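You operate a simulated robot arm through the tools that you are given. There is no shell and no other tool. Be economical: measure what you need, move in short steps, check, and stop when the job is done.

The job below is to be done with a simulated robot arm. You get a single attempt, and the scene is never put back.

TASK
Lock the lost property box, return its key and brush the dust off its lid.
Fine: the key goes in the key stand's free socket; all the dust off, with the hand brush; hang that on its peg. Set down upright: what you pick out. What is to be rubbed or washed off counts as gone when no trace of it is left.

The check looks at the end state, three seconds after you hand in, the way a careful person would. Anything else that was tipped, shoved, dropped, spilled or broken makes it a failure. A push-on lid holds only when it is set on centred and level and pressed home; a screw cap is set on level and turned clockwise until tight.

THE ROBOT
A 7-joint arm with a two-finger parallel gripper, hanging from a carriage that runs on a rail from [0.603, 0] to [-1.677, 0] (x, y) and turns from -5.812 to 6.196 rad about z. Base frame: it is fixed where the carriage stands at the start and does not move with it; the origin is on the floor, on the carriage's upright axis, x ahead of it, y to its left, z up. Readings come in m, rad, newtons and seconds.
With the tool pointing down near the work surface it reaches from about 0.14 to 0.66 m from the robot's upright axis, wherever it stands. Its first joint turns from -2.897 to 2.897 rad. Places, roughly: BRUSH peg [0.6, 0.1, 0.8]; box lock [0.6, 0.2, 1]; lost property lid [0.7, 0.4, 1]; second socket of the key stand [0.8, 0.4, 0.9]. Payload 3.91 kg.
The TCP is the grasp point between the finger pads, 0.03 m short of the fingertips. In the tool frame z runs along the fingers and y along their closing line. The gripper opens to 0.11 m. The fingers are 0.02 m wide and 0.01 m thick; the gripper's body (0.048 by 0.112 m) begins 0.055 m behind the TCP.
Orientation is that of the tool frame in the base frame, as a unit quaternion [x, y, z, w]. With the fingers straight down and closing along the base's y, the tool's x points along the base's -x, its y along +y and its z along -z.

THE INTERFACE
- The arm moves only by the tool drive_tool. Its argument "targets" is a list of rows, each an object (a shift or turn left out is 0, a gripper value left out holds the last) with "travel": the shift along the tool's x, y, z in units of 30 mm (1.0 is 30 mm), a list of three; "angular": the turn, a rotation vector about the tool's x, y, z in units of 5 degrees (1.0 is 5 degrees), a list of three; "grip": the gripper command, from -1 (shut) to 1 (fully open), values between in proportion. In form: [{"travel": [tx, ty, tz], "angular": [wx, wy, wz], "grip": grip}, ...]. A call has 1 to 12 rows; each row shifts and turns the commanded pose from where the row before left it, along the tool's axes as they then stand. A call with a number of a shift or a turn outside -1 to 1 is refused whole. A row lasts 0.2 s, in which the tool goes at most 0.05 m and 0.15 rad; a call with a longer step from one row to the next is refused whole, and so is a gripper value outside its range. A pose out of reach is approached as far as the arm can. The call stops where the force on the tool passes 40 N (or 10 N more than at its start, if that is more) or the arm is blocked; 0.2 s more then pass. The fingers move at their own pace (about 0.108 m/s each) and stop on an object; they squeeze with about 35 N. The grip force told is the motor's: it shows also when the fingers shut on nothing. Time passes only in rows, and 0.2 s behind the last, so rows that do not move let the fingers close. It gives the time, the measured TCP pose, the force on the tool (base axes), the opening and the grip force at its end, in the units of the frame above (readings bear some noise), with the torque about the TCP (base axes, N m) and any sound that the robot's microphone picked up, and new pictures: "pictures" is both (left out), scene, wrist or none.
- Cameras (640 x 400 px; columns grow to the right, rows downward): "scene" is now at [0.2666, 0.0471, 1.6192]; the picture's right is [0.57, -0.82, 0.00], its down [-0.60, -0.42, -0.68] and it looks along [0.56, 0.39, -0.73] (base axes); focal length 262 px, centre (320, 200). "wrist" rides on the gripper at [0.072, 0.017, -0.103] in the tool frame; the picture's right is [-0.23, 0.97, 0.00], its down [-0.76, -0.18, -0.62] and it looks along [-0.61, -0.14, 0.78] (tool axes); focal length 222 px, centre (320, 200).
- lift_body(by): slides the trunk up (or, below 0, down) by that many m; the arm and the scene camera ride with it, the base frame stays. It gives what a move gives, with no picture.
- drive_base(legs): drives the robot by 1 to 6 legs, each [ahead, left, turn to the left] in m, m and rad, along the robot's own axes; the way and the turn of a leg run together, so that a leg with both is an arc; at most 1.5 m and 3.142 rad a leg. The arm and the cameras ride along, it lands a little off, and it stops where it bumps. It keeps to its track: a leg is cut to what the track allows. It gives what a move gives, and a new picture of the scene camera.
- pan_tilt(pan, tilt): turns the head with the scene camera to pan (to the left, within 2.705 rad either way) and tilt (down, from -0.506 to 1.204), counted from straight ahead of the robot. It gives what a move gives, and a new picture of the scene camera.
- point_at(camera, pixels): for up to 12 pixels [column, row] of the newest picture of that camera ("zoom" is the newest enlarged one), the place [x, y, z] in the base frame of the surface seen there, good to about 0.002 m. No time passes.
- close_up(camera, box): a new picture of the part [left, top, right, bottom] of that camera's present view, enlarged. No time passes.
- sign_off(): hands the job in; it is judged then, once.

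Keep the steps short. Do not move on a guess: measure, check each grasp and each placing, and mend mistakes. In all there are 80 turns and 260 pictures (those below and enlarged ones count). Leave the gripper open and the arm clear of the work at the hand-in unless told otherwise, and finish with a single line.

The tools are called as a command line: name --argument value ..., lists and objects as JSON in quotes. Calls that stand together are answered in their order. drive_tool: Moves the arm, as the interface text tells. Its arguments: {"type":"object","properties":{"targets":{"type":"array","items":{"type":"object","properties":{"travel":{"type":"array","items":{"type":"number"}},"angular":{"type":"array","items":{"type":"number"}},"grip":{"type":"number"}}}},"pictures":{"type":"string","enum":["both","scene","wrist","none"]}},"required":["targets"]} The other tools are called the same way: lift_body (by) slides the trunk up or down; drive_base (legs) drives the base; pan_tilt (pan, tilt) turns the head that bears the scene camera; point_at (camera, pixels) gives the place of the surface under pixels of a picture; close_up (camera, box) takes an enlarged picture of a part of a camera's view; sign_off () hands the job in.

At the start:

```text
time: 0.0
ee_pos: [0.4969, 0.2215, 1.36]
tcp_rot: [0.0, 1.0, -0.001, 0.0]
wrist_force: [-0.2, -0.9, 0.1]
ft_torque: [-0.03, -0.01, -0.02]
grip_width: 0.11
gripper_force: 0.0
trunk travel left (down, up): [-0.3, 0.28]
robot x, y, heading: [-0.0018, 0.0036, 0.002]
head pan, tilt: [0.607, 0.826]
```

scene: 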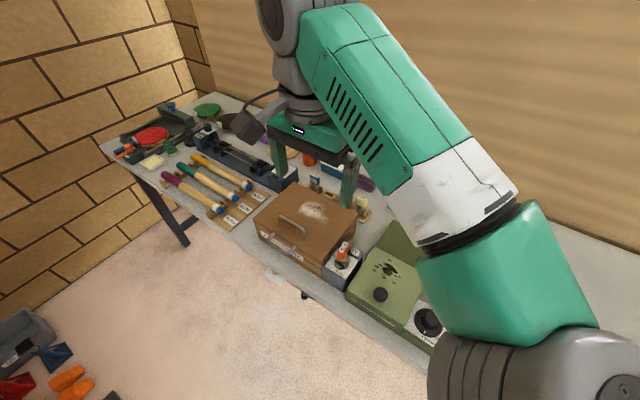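
wrist: 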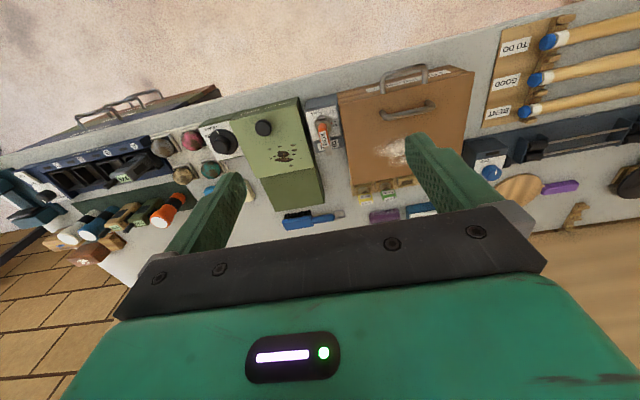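

I see a brown box with white dust on its lid, and a lock with an orange key at its right. I'll take enlarged views of the box area first.

close_up --camera "scene" --box '[230, 130, 430, 330]'

close_up --camera "wrist" --box '[270, 60, 490, 240]'

close_up --camera "wrist" --box '[440, 0, 640, 250]'

```text
2.00 times, centred on (330, 230) of scene
```

zoom: 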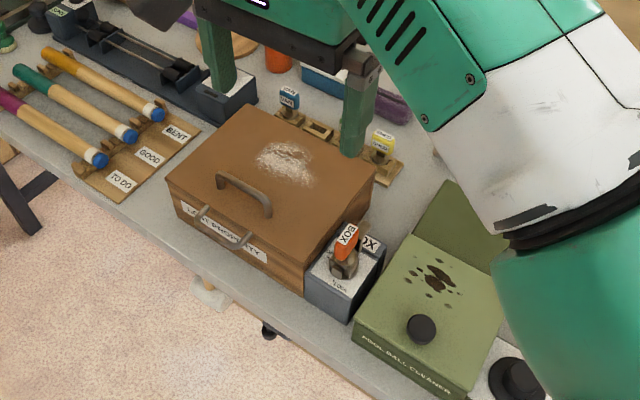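

```text
2.22 times, centred on (380, 150) of wrist
```

zoom: 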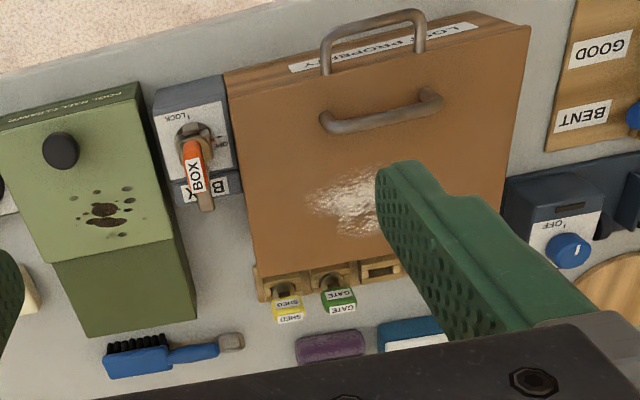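

```text
1.60 times, centred on (540, 125) of wrist
```

zoom: 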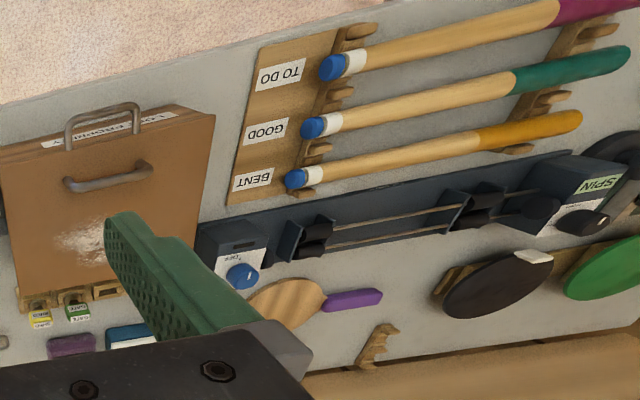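

Next I measure key positions in the wrist view: key, lock, box corners, stand sockets and brush.

point_at --camera "wrist" --pixels '[[324, 123], [322, 140], [338, 96], [474, 70], [357, 184], [396, 148], [367, 187], [384, 187], [401, 184], [300, 222], [325, 217], [345, 213]]'

close_up --camera "wrist" --box '[290, 80, 370, 150]'

close_up --camera "wrist" --box '[270, 160, 430, 240]'

close_up --camera "scene" --box '[240, 230, 380, 320]'

```text
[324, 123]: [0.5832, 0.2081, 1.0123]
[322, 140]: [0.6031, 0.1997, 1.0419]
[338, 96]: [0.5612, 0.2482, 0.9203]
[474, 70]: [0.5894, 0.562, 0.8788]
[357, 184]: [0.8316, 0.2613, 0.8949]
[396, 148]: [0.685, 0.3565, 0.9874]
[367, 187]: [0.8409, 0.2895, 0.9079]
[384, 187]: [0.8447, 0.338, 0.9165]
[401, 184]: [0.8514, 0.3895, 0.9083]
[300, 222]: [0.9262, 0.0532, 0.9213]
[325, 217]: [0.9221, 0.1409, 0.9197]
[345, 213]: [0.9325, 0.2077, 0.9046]
```

```text
5.71 times, centred on (330, 115) of wrist
```

zoom: 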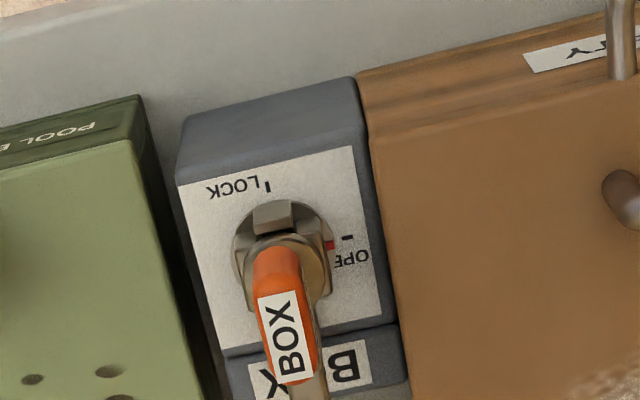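

```text
4.00 times, centred on (350, 200) of wrist
```

zoom: 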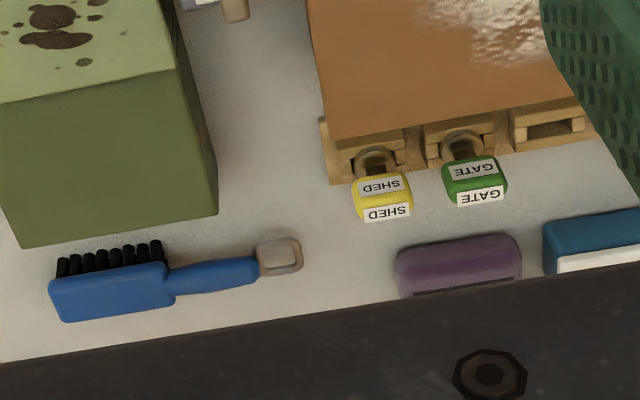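

```text
4.44 times, centred on (310, 275) of scene
```

zoom: 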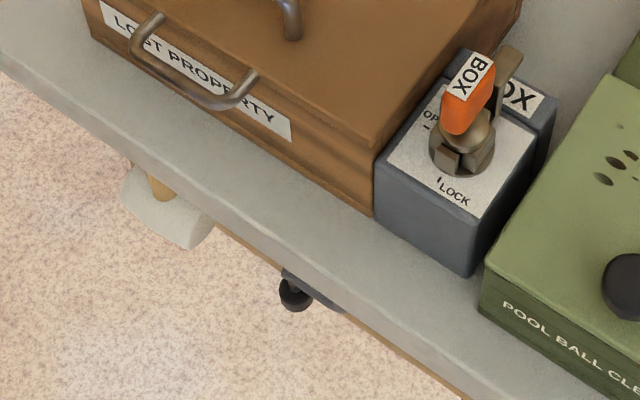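

Measuring the front-edge hooks and more of the lock and box in the scene view.

point_at --camera "scene" --pixels '[[304, 295], [309, 291], [313, 294], [275, 280], [275, 272], [280, 268], [343, 250], [348, 245], [341, 258], [330, 255], [359, 250], [290, 285]]'

close_up --camera "scene" --box '[320, 230, 376, 265]'

close_up --camera "scene" --box '[264, 260, 328, 300]'

```text
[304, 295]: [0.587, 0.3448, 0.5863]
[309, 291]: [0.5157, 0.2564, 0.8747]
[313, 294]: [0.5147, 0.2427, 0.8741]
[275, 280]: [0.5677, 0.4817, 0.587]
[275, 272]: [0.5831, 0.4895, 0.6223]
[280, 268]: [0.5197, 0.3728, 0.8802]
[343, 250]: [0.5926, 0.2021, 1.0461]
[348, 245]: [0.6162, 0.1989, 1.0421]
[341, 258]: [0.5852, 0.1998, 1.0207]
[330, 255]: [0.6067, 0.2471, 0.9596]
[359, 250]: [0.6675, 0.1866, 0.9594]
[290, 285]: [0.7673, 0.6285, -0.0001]
```

```text
11.43 times, centred on (348, 248) of scene
```

zoom: 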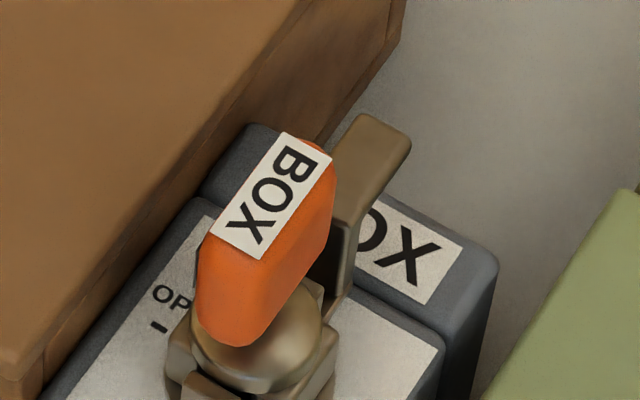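

```text
10.00 times, centred on (296, 280) of scene
```

zoom: 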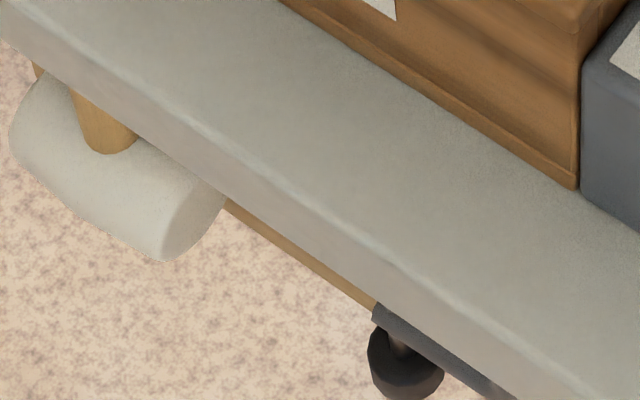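

The peg isn't visible here. I'll drive the carriage back 0.5 m to see the table's front edge.

drive_base --legs '[[-0.6, 0, 0]]'

pan_tilt --pan 0.3 --tilt 0.6

```text
time: 3.4
ee_pos: [-0.1015, 0.2232, 1.3597]
tcp_rot: [-0.003, 1.0, -0.001, 0.001]
wrist_force: [0.7, 0.1, 0.0]
ft_torque: [0.02, 0.0, -0.02]
grip_width: 0.11
gripper_force: 0.1
trunk travel left (down, up): [-0.3, 0.28]
robot x, y, heading: [-0.5967, -0.0009, 0.006]
head pan, tilt: [0.607, 0.826]
```

scene: 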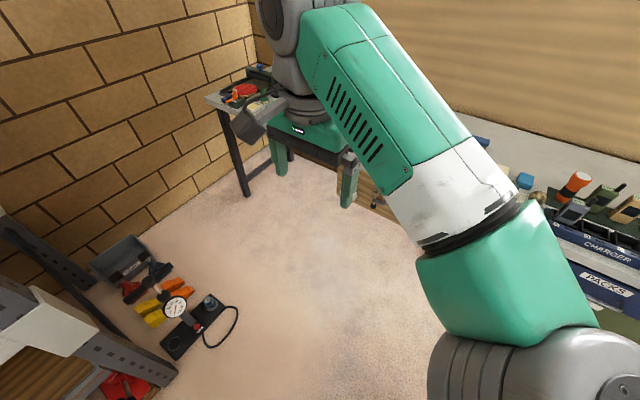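

```text
time: 4.2
ee_pos: [-0.1021, 0.2228, 1.3585]
tcp_rot: [-0.003, 1.0, 0.0, -0.001]
wrist_force: [-0.3, 0.2, -0.2]
ft_torque: [0.03, 0.02, -0.02]
grip_width: 0.1099
gripper_force: 0.1
trunk travel left (down, up): [-0.3, 0.28]
robot x, y, heading: [-0.597, 0.004, 0.006]
head pan, tilt: [0.3, 0.6]
```

scene: 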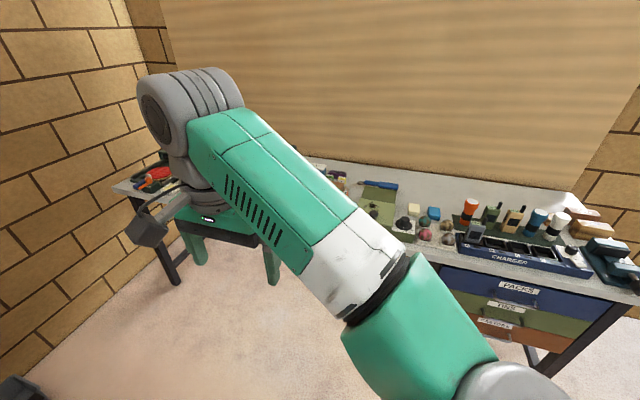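

The arm blocks the view. I'll turn the carriage right 1.0 rad and pan left to compensate.

drive_base --legs '[[0, 0, 1.3]]'

pan_tilt --pan -1.15 --tilt 0.6

```text
time: 7.8
ee_pos: [-0.6843, 0.5369, 1.359]
tcp_rot: [-0.611, 0.791, 0.0, -0.001]
wrist_force: [0.8, 0.1, 0.2]
ft_torque: [0.02, 0.0, 0.0]
grip_width: 0.1103
gripper_force: 0.1
trunk travel left (down, up): [-0.3, 0.28]
robot x, y, heading: [-0.5959, 0.0019, 1.309]
head pan, tilt: [0.3, 0.6]
```

scene: 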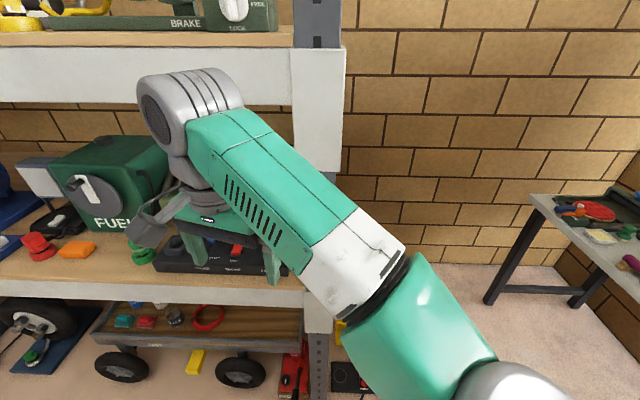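

```text
time: 9.4
ee_pos: [-0.6845, 0.536, 1.3594]
tcp_rot: [-0.611, 0.792, -0.001, 0.0]
wrist_force: [0.0, 0.1, -0.4]
ft_torque: [0.0, 0.0, -0.03]
grip_width: 0.1102
gripper_force: 0.2
trunk travel left (down, up): [-0.3, 0.28]
robot x, y, heading: [-0.5975, -0.0007, 1.315]
head pan, tilt: [-1.15, 0.6]
```

scene: 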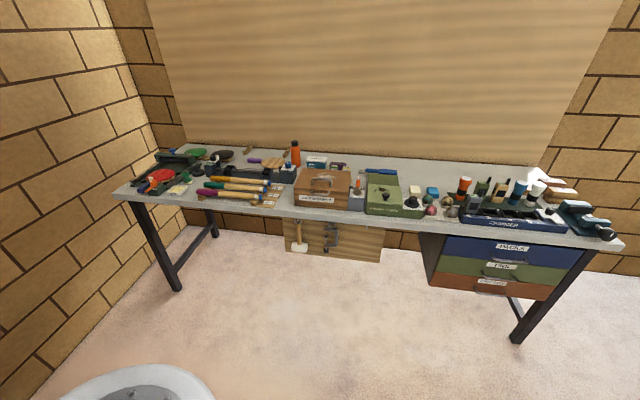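

There is a board under the table with hanging tools. Enlarging it.

close_up --camera "scene" --box '[270, 200, 430, 280]'

close_up --camera "scene" --box '[280, 150, 440, 220]'

point_at --camera "scene" --pixels '[[340, 232], [365, 232], [330, 232], [373, 222], [370, 228], [365, 250], [290, 232]]'

```text
4.00 times, centred on (350, 240) of scene
```

zoom: 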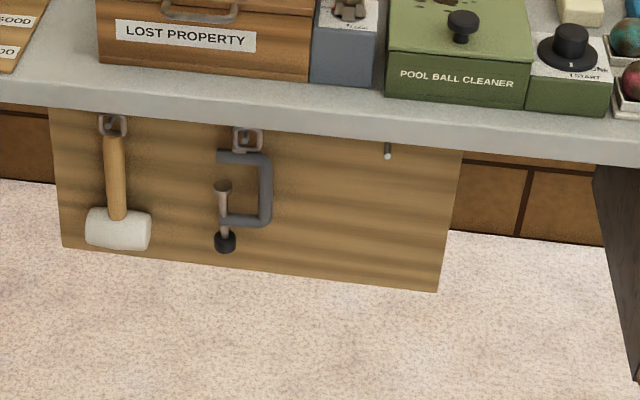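

```text
4.00 times, centred on (360, 185) of scene
```

zoom: 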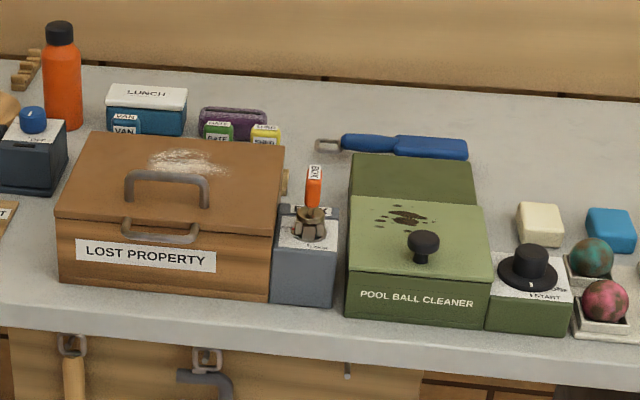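

```text
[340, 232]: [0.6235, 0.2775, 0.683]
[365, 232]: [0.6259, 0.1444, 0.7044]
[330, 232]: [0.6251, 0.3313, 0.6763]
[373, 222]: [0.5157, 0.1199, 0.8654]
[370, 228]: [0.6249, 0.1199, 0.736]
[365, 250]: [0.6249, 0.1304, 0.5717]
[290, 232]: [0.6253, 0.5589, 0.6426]
```

Zooming on the free peg and the neighbours' rings.

close_up --camera "scene" --box '[352, 215, 384, 235]'

point_at --camera "zoom" --pixels '[[308, 240], [306, 250], [308, 262], [300, 225], [300, 212], [304, 200], [340, 262]]'

close_up --camera "scene" --box '[288, 215, 352, 255]'

```text
16.00 times, centred on (368, 225) of scene
```

zoom: 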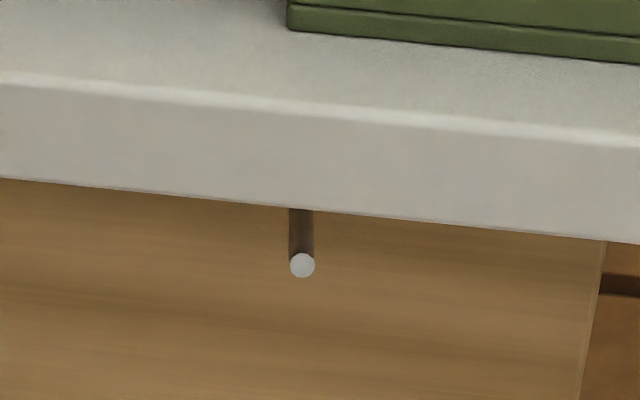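

```text
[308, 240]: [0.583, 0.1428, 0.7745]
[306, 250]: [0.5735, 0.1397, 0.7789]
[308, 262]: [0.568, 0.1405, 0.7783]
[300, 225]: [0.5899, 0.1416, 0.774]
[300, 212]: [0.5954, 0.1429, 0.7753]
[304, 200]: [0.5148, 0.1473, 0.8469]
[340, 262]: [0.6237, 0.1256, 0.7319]
```

```text
10.00 times, centred on (320, 235) of scene
```

zoom: 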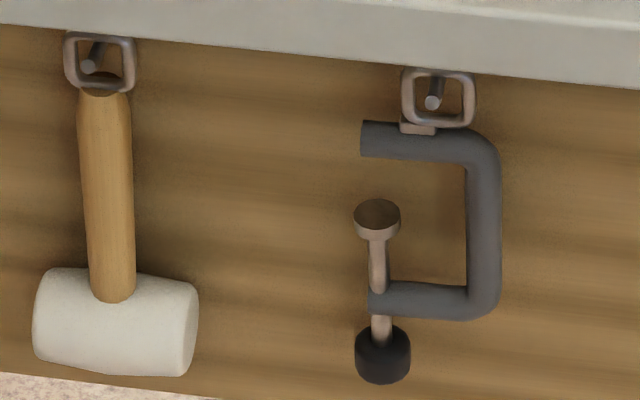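

The free peg's tip is at about (0.566, 0.1405, 0.779), sticking out towards −x under the table. I'll drive back to x≈0.3 and look from the wrist camera.

drive_base --legs '[[0, 0, -1.315], [0.8, 0, 0]]'

pan_tilt --pan 0.0 --tilt 0.85

```text
time: 16.9
ee_pos: [0.7038, 0.2168, 1.3588]
tcp_rot: [0.005, 1.0, 0.001, 0.0]
wrist_force: [-1.2, 0.0, -0.1]
ft_torque: [0.03, -0.02, -0.01]
grip_width: 0.11
gripper_force: 0.3
trunk travel left (down, up): [-0.3, 0.28]
robot x, y, heading: [0.2063, 0.001, -0.014]
head pan, tilt: [-1.15, 0.6]
```

scene: 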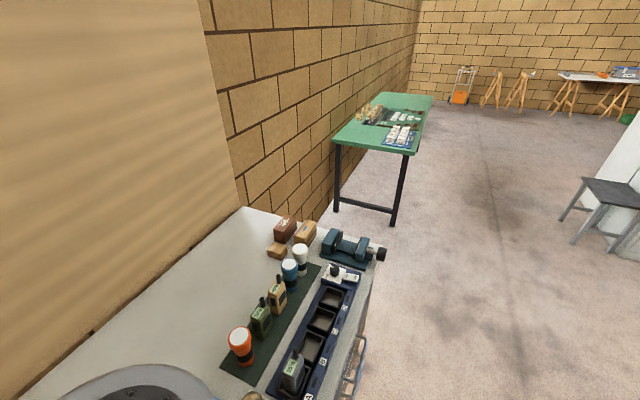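

```text
time: 18.3
ee_pos: [0.703, 0.2165, 1.3605]
tcp_rot: [0.005, 1.0, 0.0, 0.0]
wrist_force: [-0.5, -1.2, -0.3]
ft_torque: [-0.01, -0.01, -0.03]
grip_width: 0.1098
gripper_force: 0.1
trunk travel left (down, up): [-0.3, 0.28]
robot x, y, heading: [0.2067, -0.0004, -0.008]
head pan, tilt: [0.0, 0.85]
```

scene: 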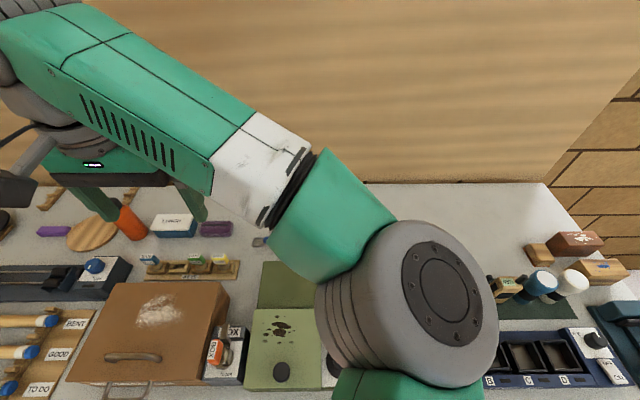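

Fresh wrist picture from here to view the brush and key stand.

drive_tool --targets '[{"travel": [0, 0, 0]}]' --pictures "wrist"

close_up --camera "scene" --box '[60, 210, 300, 400]'

```text
time: 18.7
ee_pos: [0.7025, 0.215, 1.3599]
tcp_rot: [0.006, 1.0, 0.0, 0.0]
wrist_force: [0.4, -0.6, -0.4]
ft_torque: [-0.02, 0.01, 0.01]
grip_width: 0.1102
gripper_force: 0.2
trunk travel left (down, up): [-0.3, 0.28]
robot x, y, heading: [0.2026, 0.0001, -0.011]
head pan, tilt: [0.0, 0.85]
```

wrist: 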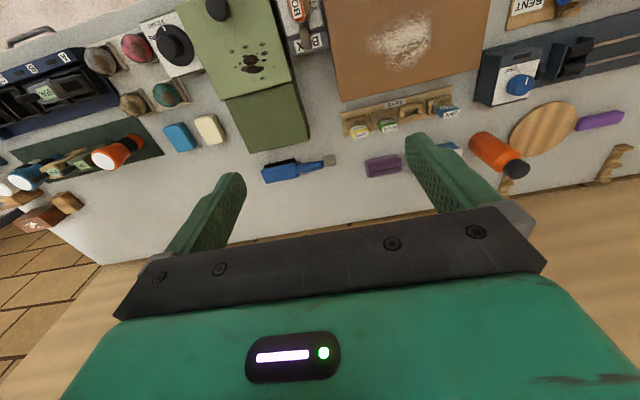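

```text
2.11 times, centred on (180, 305) of scene
```

zoom: 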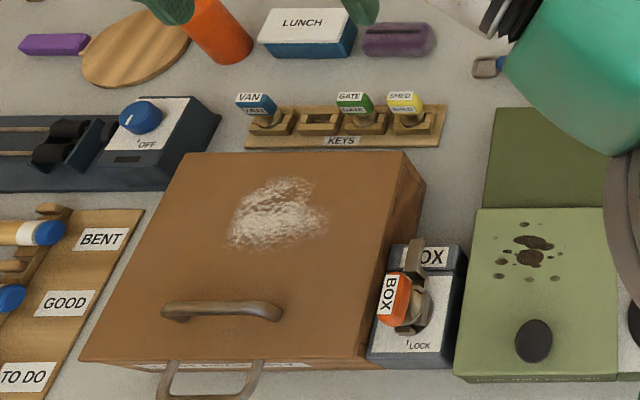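

Detailed close-ups of stand, lock and brush, each followed by measurements.

close_up --camera "scene" --box '[130, 245, 250, 290]'

point_at --camera "zoom" --pixels '[[236, 163], [275, 170], [256, 168], [256, 155], [256, 185], [220, 155], [300, 165], [358, 125], [360, 100], [357, 163], [130, 105], [475, 105]]'

close_up --camera "scene" --box '[190, 315, 262, 360]'

close_up --camera "wrist" --box '[240, 130, 360, 205]'

```text
5.33 times, centred on (190, 268) of scene
```

zoom: 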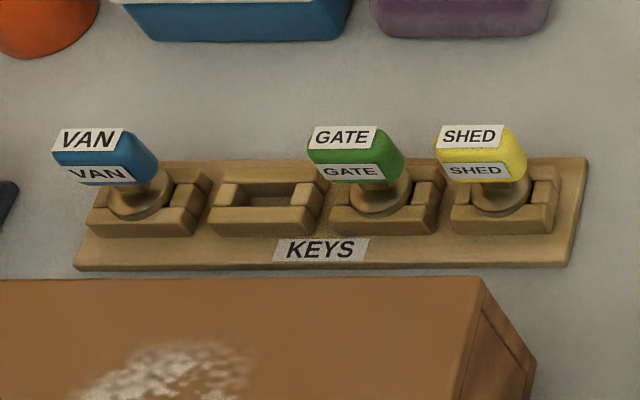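

```text
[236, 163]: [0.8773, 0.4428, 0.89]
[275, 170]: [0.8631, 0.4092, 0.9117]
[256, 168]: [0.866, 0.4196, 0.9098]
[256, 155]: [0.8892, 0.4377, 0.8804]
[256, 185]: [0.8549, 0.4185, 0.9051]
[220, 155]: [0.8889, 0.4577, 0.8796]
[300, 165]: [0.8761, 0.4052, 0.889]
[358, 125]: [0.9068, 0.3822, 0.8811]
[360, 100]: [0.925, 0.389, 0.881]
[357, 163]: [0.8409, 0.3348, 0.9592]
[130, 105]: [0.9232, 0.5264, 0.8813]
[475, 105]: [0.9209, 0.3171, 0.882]
```

```text
8.89 times, centred on (226, 338) of scene
```

zoom: 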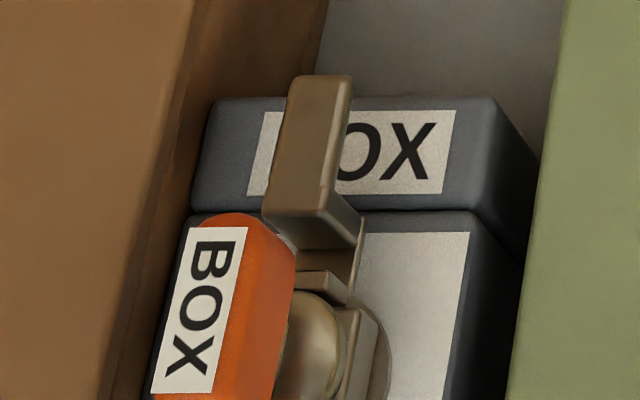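

```text
5.33 times, centred on (300, 168) of wrist
```

zoom: 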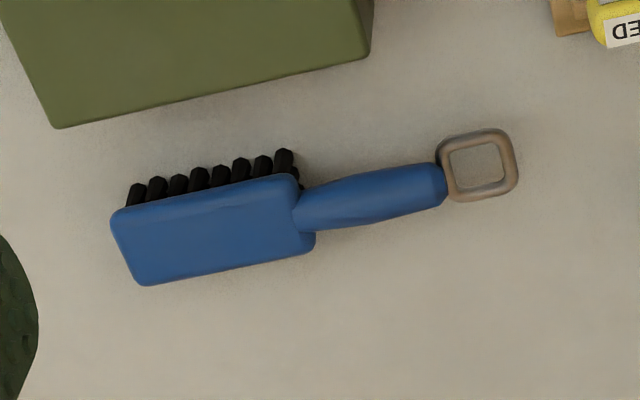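

Moving the wrist camera to a close oblique view of the lock: TCP to about (0.45, 0.2, 1.2).

drive_tool --targets '[{"travel": [0.93, -0.05, 0.59]}, {"travel": [0.93, -0.05, 0.59]}, {"travel": [0.93, -0.05, 0.59]}, {"travel": [0.93, -0.05, 0.59]}, {"travel": [0.93, -0.05, 0.59]}, {"travel": [0.93, -0.05, 0.59]}, {"travel": [0.93, -0.05, 0.59]}, {"travel": [0.93, -0.05, 0.59]}, {"travel": [0.93, -0.05, 0.59]}]' --pictures "both"

close_up --camera "wrist" --box '[250, 130, 410, 230]'

```text
time: 20.7
ee_pos: [0.4509, 0.2039, 1.1993]
tcp_rot: [0.006, 1.0, 0.0, 0.0]
wrist_force: [0.0, 0.1, -1.2]
ft_torque: [0.0, 0.02, -0.01]
grip_width: 0.1102
gripper_force: 0.0
trunk travel left (down, up): [-0.3, 0.28]
robot x, y, heading: [0.2021, 0.0013, -0.009]
head pan, tilt: [0.0, 0.85]
```

scene: 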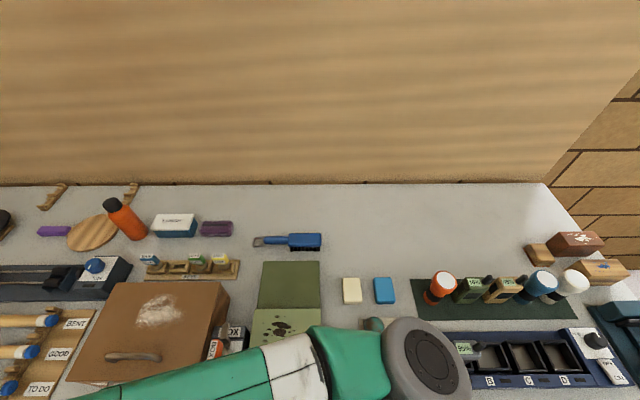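
wrist: 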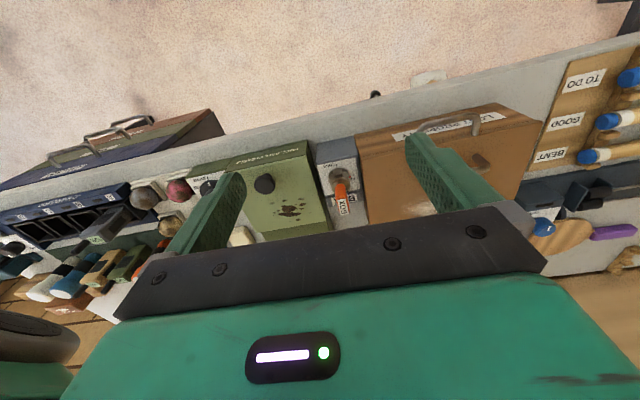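

```text
4.00 times, centred on (330, 180) of wrist
```

zoom: 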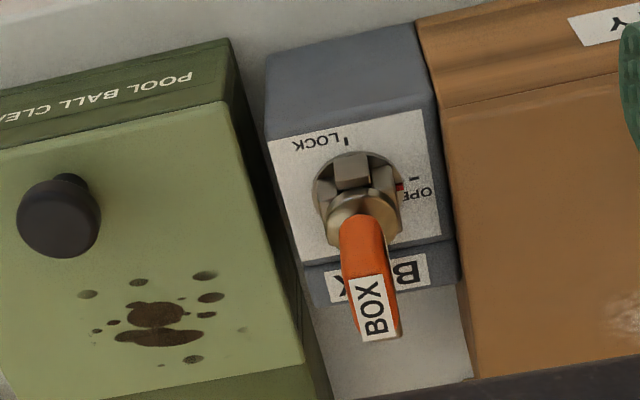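

close_up --camera "scene" --box '[200, 315, 264, 360]'

close_up --camera "wrist" --box '[320, 155, 368, 185]'

point_at --camera "wrist" --pixels '[[338, 172], [341, 181], [344, 190], [341, 200], [345, 210], [349, 200], [337, 200], [330, 165], [353, 185], [326, 183], [322, 147], [349, 141]]'

close_up --camera "scene" --box '[164, 250, 228, 290]'

point_at --camera "zoom" --pixels '[[120, 120], [90, 150], [160, 150], [120, 175], [120, 160], [80, 135], [170, 135], [310, 60], [250, 135], [310, 175], [530, 170], [430, 130]]'

```text
8.89 times, centred on (232, 338) of scene
```

zoom: 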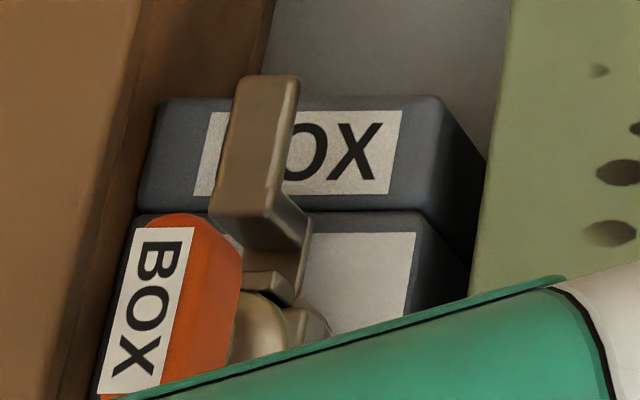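

```text
13.33 times, centred on (344, 170) of wrist
```

zoom: 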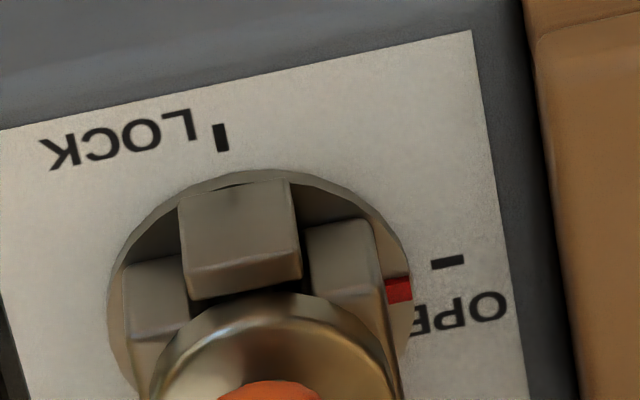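

```text
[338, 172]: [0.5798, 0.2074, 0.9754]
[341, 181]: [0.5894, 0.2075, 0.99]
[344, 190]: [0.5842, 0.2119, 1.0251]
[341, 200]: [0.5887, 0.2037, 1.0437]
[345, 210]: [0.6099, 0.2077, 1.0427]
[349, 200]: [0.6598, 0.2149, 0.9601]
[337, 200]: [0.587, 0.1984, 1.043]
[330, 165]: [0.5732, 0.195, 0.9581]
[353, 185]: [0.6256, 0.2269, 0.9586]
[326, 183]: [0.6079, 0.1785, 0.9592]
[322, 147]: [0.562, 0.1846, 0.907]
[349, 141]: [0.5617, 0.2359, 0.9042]
```

```text
10.00 times, centred on (196, 270) of scene
```

zoom: 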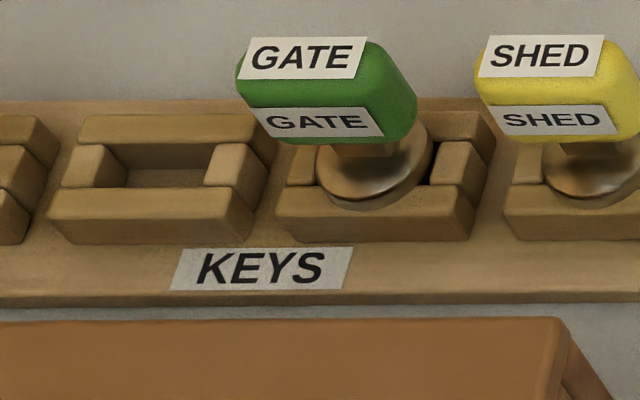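

```text
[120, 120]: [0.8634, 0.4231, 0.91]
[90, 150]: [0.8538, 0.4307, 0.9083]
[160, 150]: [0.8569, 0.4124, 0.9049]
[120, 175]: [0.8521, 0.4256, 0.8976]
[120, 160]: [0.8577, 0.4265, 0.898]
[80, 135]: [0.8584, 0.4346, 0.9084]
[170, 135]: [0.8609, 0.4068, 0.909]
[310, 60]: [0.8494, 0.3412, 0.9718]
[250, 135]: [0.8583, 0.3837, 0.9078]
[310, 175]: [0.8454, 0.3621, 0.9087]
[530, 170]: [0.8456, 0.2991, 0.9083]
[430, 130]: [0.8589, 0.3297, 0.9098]
```

point_at --camera "scene" --pixels '[[225.8, 325.5], [225.8, 330], [224, 337], [227, 340], [229, 327], [222.5, 326], [214, 341.5], [219, 343], [212, 350], [225, 343], [217, 349], [222, 341]]'

close_up --camera "wrist" --box '[320, 175, 368, 215]'

point_at --camera "zoom" --pixels '[[250, 150], [290, 150], [330, 150], [260, 250], [330, 250], [290, 300], [350, 300], [320, 340], [370, 340], [270, 200], [350, 200], [310, 210]]'

```text
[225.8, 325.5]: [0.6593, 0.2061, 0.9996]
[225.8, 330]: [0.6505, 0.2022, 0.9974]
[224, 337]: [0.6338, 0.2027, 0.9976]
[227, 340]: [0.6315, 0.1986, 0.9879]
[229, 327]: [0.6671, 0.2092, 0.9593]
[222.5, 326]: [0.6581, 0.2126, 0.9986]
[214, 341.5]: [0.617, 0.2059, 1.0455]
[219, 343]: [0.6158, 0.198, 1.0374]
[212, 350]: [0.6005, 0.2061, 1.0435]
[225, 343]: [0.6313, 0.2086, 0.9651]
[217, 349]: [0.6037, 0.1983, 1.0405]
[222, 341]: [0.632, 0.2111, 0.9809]
```

```text
10.00 times, centred on (344, 195) of wrist
```

zoom: 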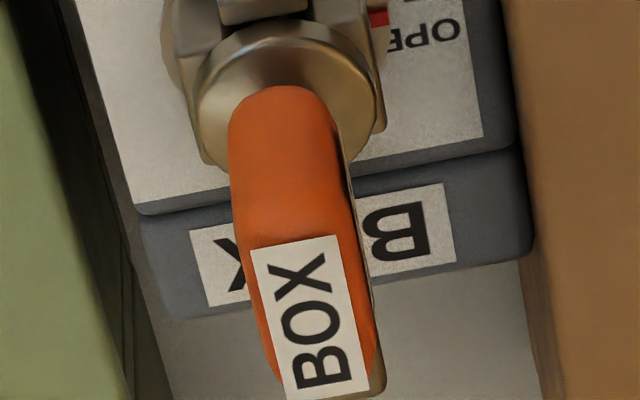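

```text
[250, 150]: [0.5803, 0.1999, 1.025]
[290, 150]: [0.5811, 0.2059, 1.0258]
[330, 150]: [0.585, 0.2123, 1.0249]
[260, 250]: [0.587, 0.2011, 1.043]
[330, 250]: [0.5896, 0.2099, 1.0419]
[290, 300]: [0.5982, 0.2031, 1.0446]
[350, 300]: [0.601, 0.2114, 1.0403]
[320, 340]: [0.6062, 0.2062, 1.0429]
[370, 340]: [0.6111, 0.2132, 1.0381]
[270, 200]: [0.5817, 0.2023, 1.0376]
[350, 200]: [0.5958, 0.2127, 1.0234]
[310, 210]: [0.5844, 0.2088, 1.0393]
```

The lock has a latch lever (now at +x, top z≈0.999) that will swing CCW over the lid; the key tag is centred at about (0.6005, 0.2055), y-thickness 15 mm, z up to 1.045. Moving above it with fingers half open.

drive_tool --targets '[{"travel": [-1, 0.02, 0.6], "grip": 0.0}, {"travel": [-1, 0.02, 0.6]}, {"travel": [-1, 0.02, 0.6]}, {"travel": [-1, 0.02, 0.6]}, {"travel": [-0.99, 0.03, 0.6]}, {"travel": [0, 0, 0.33]}, {"travel": [0, 0, 0]}]' --pictures "both"

close_up --camera "wrist" --box '[240, 20, 400, 120]'

```text
time: 22.3
ee_pos: [0.6008, 0.2055, 1.1005]
tcp_rot: [0.005, 1.0, 0.0, 0.0]
wrist_force: [0.4, -0.7, -0.1]
ft_torque: [0.01, -0.01, 0.0]
grip_width: 0.055
gripper_force: 0.1
trunk travel left (down, up): [-0.3, 0.28]
robot x, y, heading: [0.2019, -0.0024, -0.008]
head pan, tilt: [0.0, 0.85]
```

scene: 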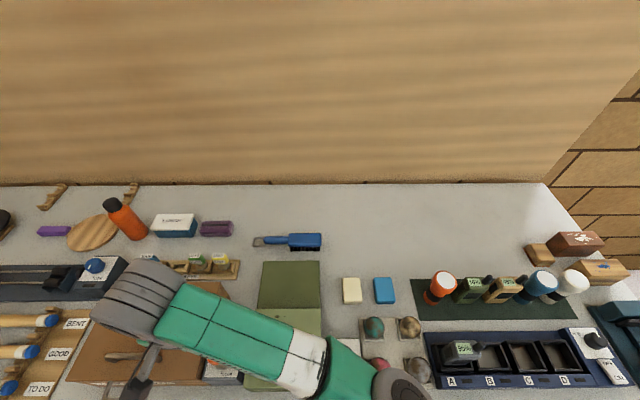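
wrist: 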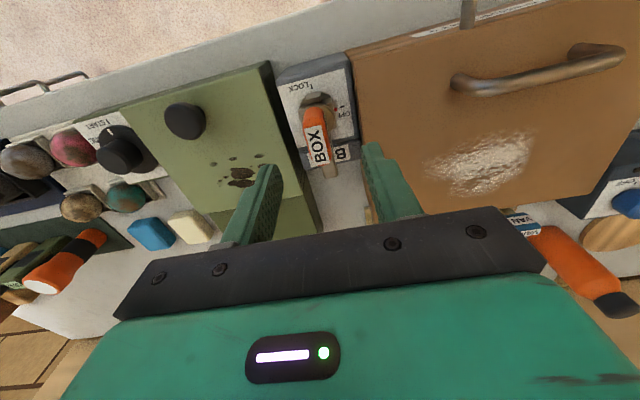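

```text
4.00 times, centred on (320, 70) of wrist
```

zoom: 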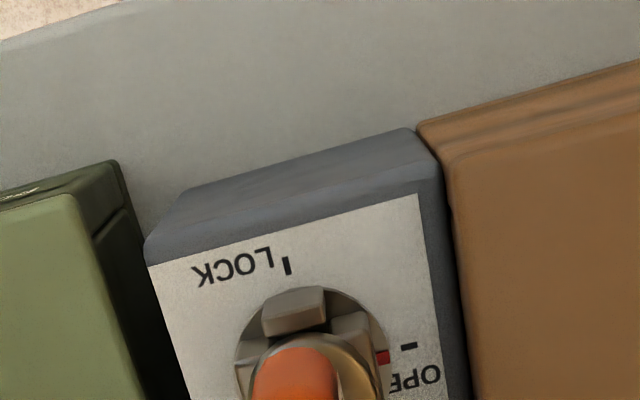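

Aligned. Descending 70 mm, then closing on the tag.

drive_tool --targets '[{"travel": [0, 0, 0.6]}, {"travel": [0, 0, 0.6]}, {"travel": [0, 0, 0.6]}, {"travel": [0, 0, 0.55]}, {"travel": [0, 0, 0]}]' --pictures "wrist"

close_up --camera "wrist" --box '[240, 110, 420, 230]'

```text
time: 23.5
ee_pos: [0.6009, 0.207, 1.0284]
tcp_rot: [0.005, 1.0, -0.001, 0.0]
wrist_force: [0.0, -1.1, -0.7]
ft_torque: [-0.01, 0.04, -0.01]
grip_width: 0.0549
gripper_force: 0.0
trunk travel left (down, up): [-0.3, 0.28]
robot x, y, heading: [0.206, -0.0072, -0.007]
head pan, tilt: [0.0, 0.85]
```

wrist: 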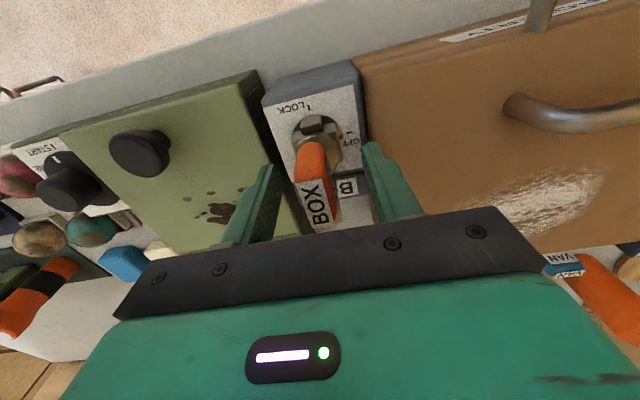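

```text
3.33 times, centred on (330, 170) of wrist
```

zoom: 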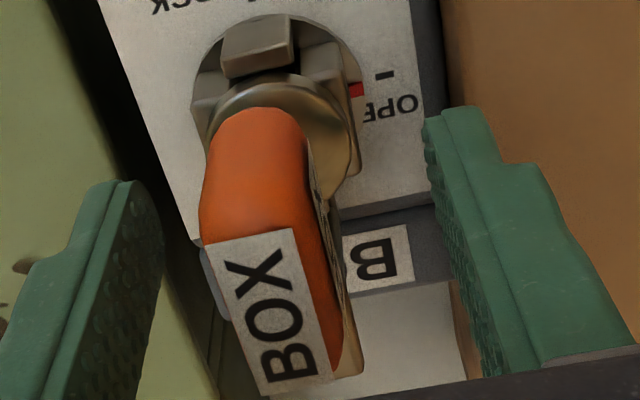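

The tag is between the fingers. Closing.

drive_tool --targets '[{"travel": [0, 0, 0], "grip": -1}, {"travel": [0, 0, 0]}, {"travel": [0, 0, 0]}]' --pictures "wrist"

```text
time: 24.3
ee_pos: [0.6008, 0.2061, 1.0292]
tcp_rot: [0.005, 1.0, 0.001, 0.0]
wrist_force: [0.0, 0.3, -0.3]
ft_torque: [0.0, 0.0, 0.01]
grip_width: 0.0172
gripper_force: 35.2
trunk travel left (down, up): [-0.3, 0.28]
robot x, y, heading: [0.2043, 0.0008, -0.008]
head pan, tilt: [0.0, 0.85]
```

wrist: 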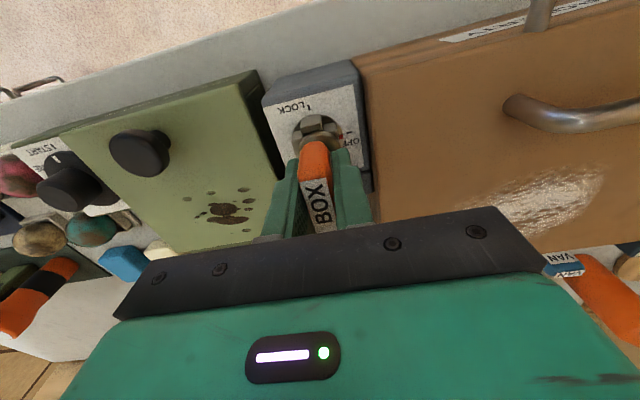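

Held (17 mm, no side force). Turning CCW seen from above: negative about tool z, first 10°, to check torque.

drive_tool --targets '[{"angular": [0, 0, -0.5]}, {"angular": [0, 0, -0.5]}, {"angular": [0, 0, -0.5]}, {"angular": [0, 0, -0.5]}, {}]' --pictures "wrist"

close_up --camera "wrist" --box '[240, 80, 420, 200]'

```text
time: 25.5
ee_pos: [0.6011, 0.2063, 1.0293]
tcp_rot: [-0.083, 0.997, 0.0, 0.0]
wrist_force: [0.1, 0.9, -0.7]
ft_torque: [0.0, 0.04, -0.02]
grip_width: 0.0171
gripper_force: 35.2
trunk travel left (down, up): [-0.3, 0.28]
robot x, y, heading: [0.2037, -0.0001, -0.012]
head pan, tilt: [0.0, 0.85]
```

wrist: 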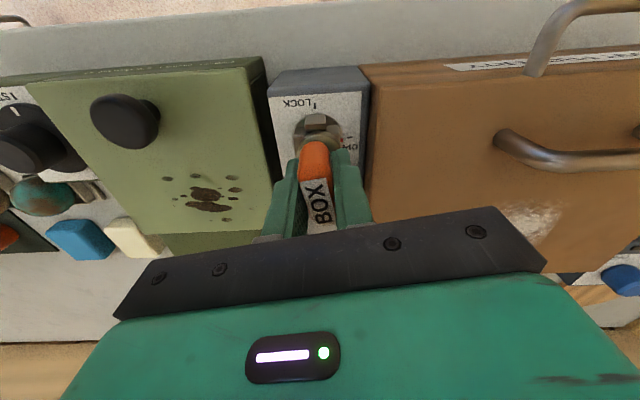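

```text
3.33 times, centred on (330, 140) of wrist
```

zoom: 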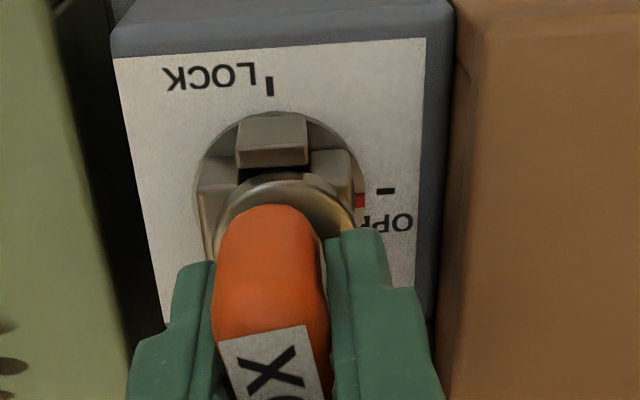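

drive_tool --targets '[{"angular": [0, 0, -0.7]}, {"angular": [0, 0, -0.7]}, {"angular": [0, 0, -0.7]}, {"angular": [0, 0, -0.7]}, {"angular": [0, 0, -0.7]}, {"angular": [0, 0, -0.5]}, {}]' --pictures "wrist"

close_up --camera "wrist" --box '[240, 80, 420, 200]'

```text
time: 27.1
ee_pos: [0.6009, 0.2059, 1.0298]
tcp_rot: [-0.254, 0.967, 0.0, -0.001]
wrist_force: [1.3, -2.8, -0.6]
ft_torque: [-0.14, -0.04, -0.05]
grip_width: 0.0174
gripper_force: 34.7
trunk travel left (down, up): [-0.3, 0.28]
robot x, y, heading: [0.2057, 0.0021, -0.011]
head pan, tilt: [0.0, 0.85]
```

wrist: 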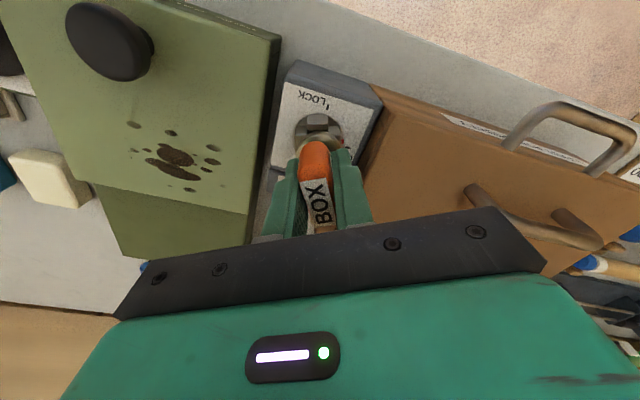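

```text
3.33 times, centred on (330, 140) of wrist
```

zoom: 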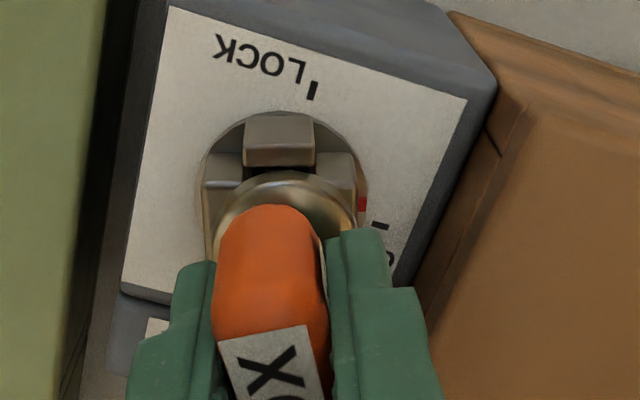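

The rotor turns with the key. Continuing the remaining ~60°.

drive_tool --targets '[{"angular": [0, 0, -1]}, {"angular": [0, 0, -1]}, {"angular": [0, 0, -1]}, {"angular": [0, 0, -1]}, {"angular": [0, 0, -1]}, {"angular": [0, 0, -1]}, {"angular": [0, 0, -1]}, {"angular": [0, 0, -1]}, {"angular": [0, 0, -1]}, {"angular": [0, 0, -1]}, {}]' --pictures "both"

close_up --camera "wrist" --box '[240, 80, 420, 200]'

```text
time: 29.5
ee_pos: [0.6013, 0.2075, 1.0288]
tcp_rot: [-0.64, 0.768, 0.0, 0.0]
wrist_force: [0.7, -0.1, -0.8]
ft_torque: [-0.02, -0.02, 0.0]
grip_width: 0.0171
gripper_force: 34.7
trunk travel left (down, up): [-0.3, 0.28]
robot x, y, heading: [0.2009, -0.0012, -0.013]
head pan, tilt: [0.0, 0.85]
```

scene: 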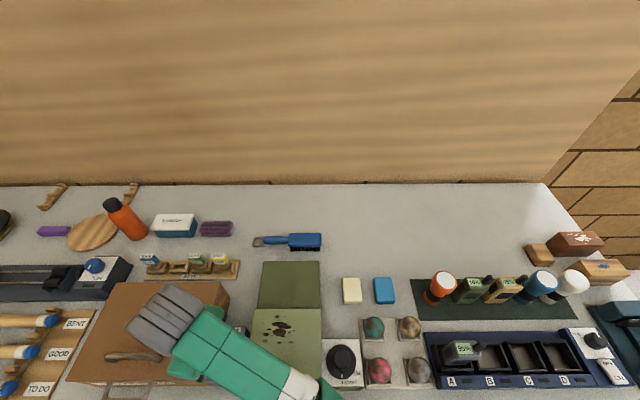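
wrist: 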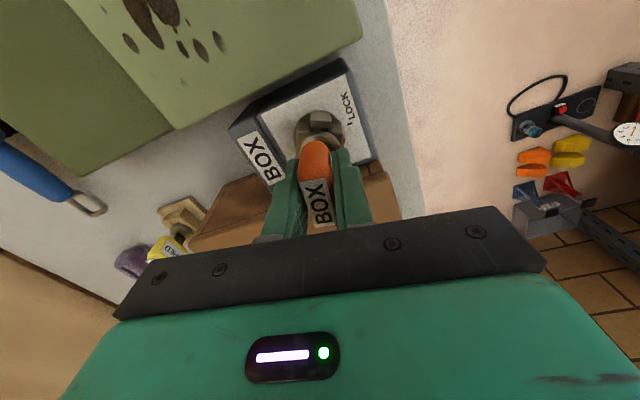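

```text
3.33 times, centred on (330, 140) of wrist
```

zoom: 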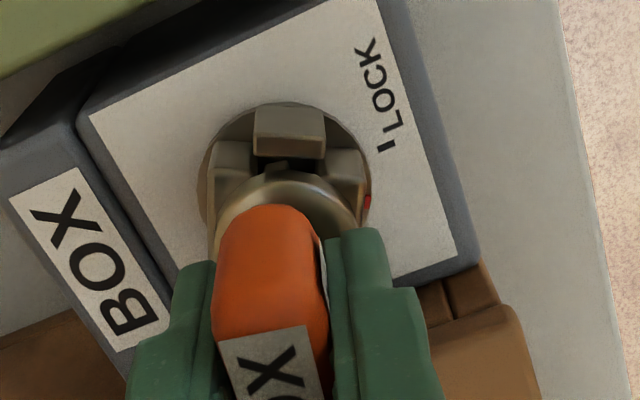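

Red mark is still short of the LOCK tick; ~10° more, watching torque.

drive_tool --targets '[{"angular": [0, 0, -0.5]}, {"angular": [0, 0, -0.5]}, {"angular": [0, 0, -0.5]}, {"angular": [0, 0, -0.5]}, {}]' --pictures "wrist"

close_up --camera "wrist" --box '[240, 80, 420, 200]'

```text
time: 30.7
ee_pos: [0.6027, 0.207, 1.029]
tcp_rot: [-0.705, 0.71, 0.0, -0.001]
wrist_force: [0.4, 0.7, 0.6]
ft_torque: [0.01, 0.0, -0.01]
grip_width: 0.0171
gripper_force: 35.1
trunk travel left (down, up): [-0.3, 0.28]
robot x, y, heading: [0.2032, -0.0002, -0.016]
head pan, tilt: [0.0, 0.85]
```

wrist: 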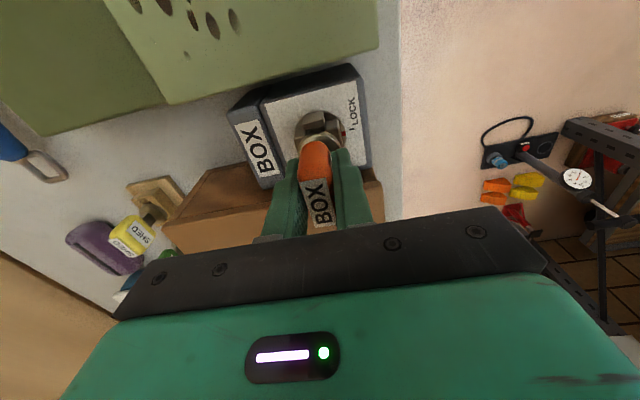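

```text
3.33 times, centred on (330, 140) of wrist
```

zoom: 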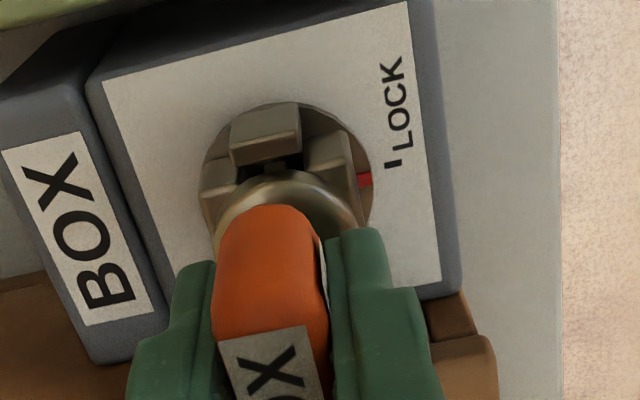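

The rotor snapped ahead to LOCK; turn the key ~5° more to centre it in its slot and check.

drive_tool --targets '[{"angular": [0, 0, -0.4]}, {"angular": [0, 0, -0.4]}, {"angular": [0, 0, -0.2]}, {}]' --pictures "wrist"

close_up --camera "wrist" --box '[240, 80, 420, 200]'

```text
time: 31.7
ee_pos: [0.602, 0.2062, 1.0298]
tcp_rot: [0.735, -0.678, 0.0, 0.0]
wrist_force: [-0.8, -0.2, 0.1]
ft_torque: [0.0, -0.04, 0.03]
grip_width: 0.0173
gripper_force: 34.8
trunk travel left (down, up): [-0.3, 0.28]
robot x, y, heading: [0.205, -0.0021, -0.008]
head pan, tilt: [0.0, 0.85]
```

wrist: 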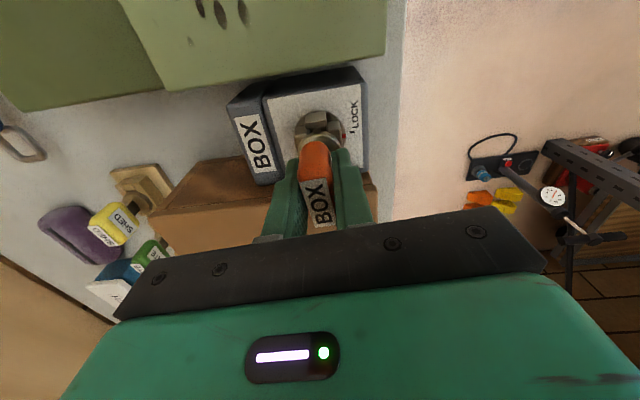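

```text
3.33 times, centred on (330, 140) of wrist
```

zoom: 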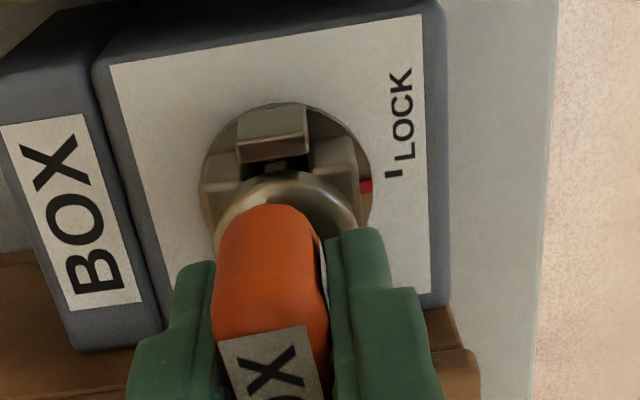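

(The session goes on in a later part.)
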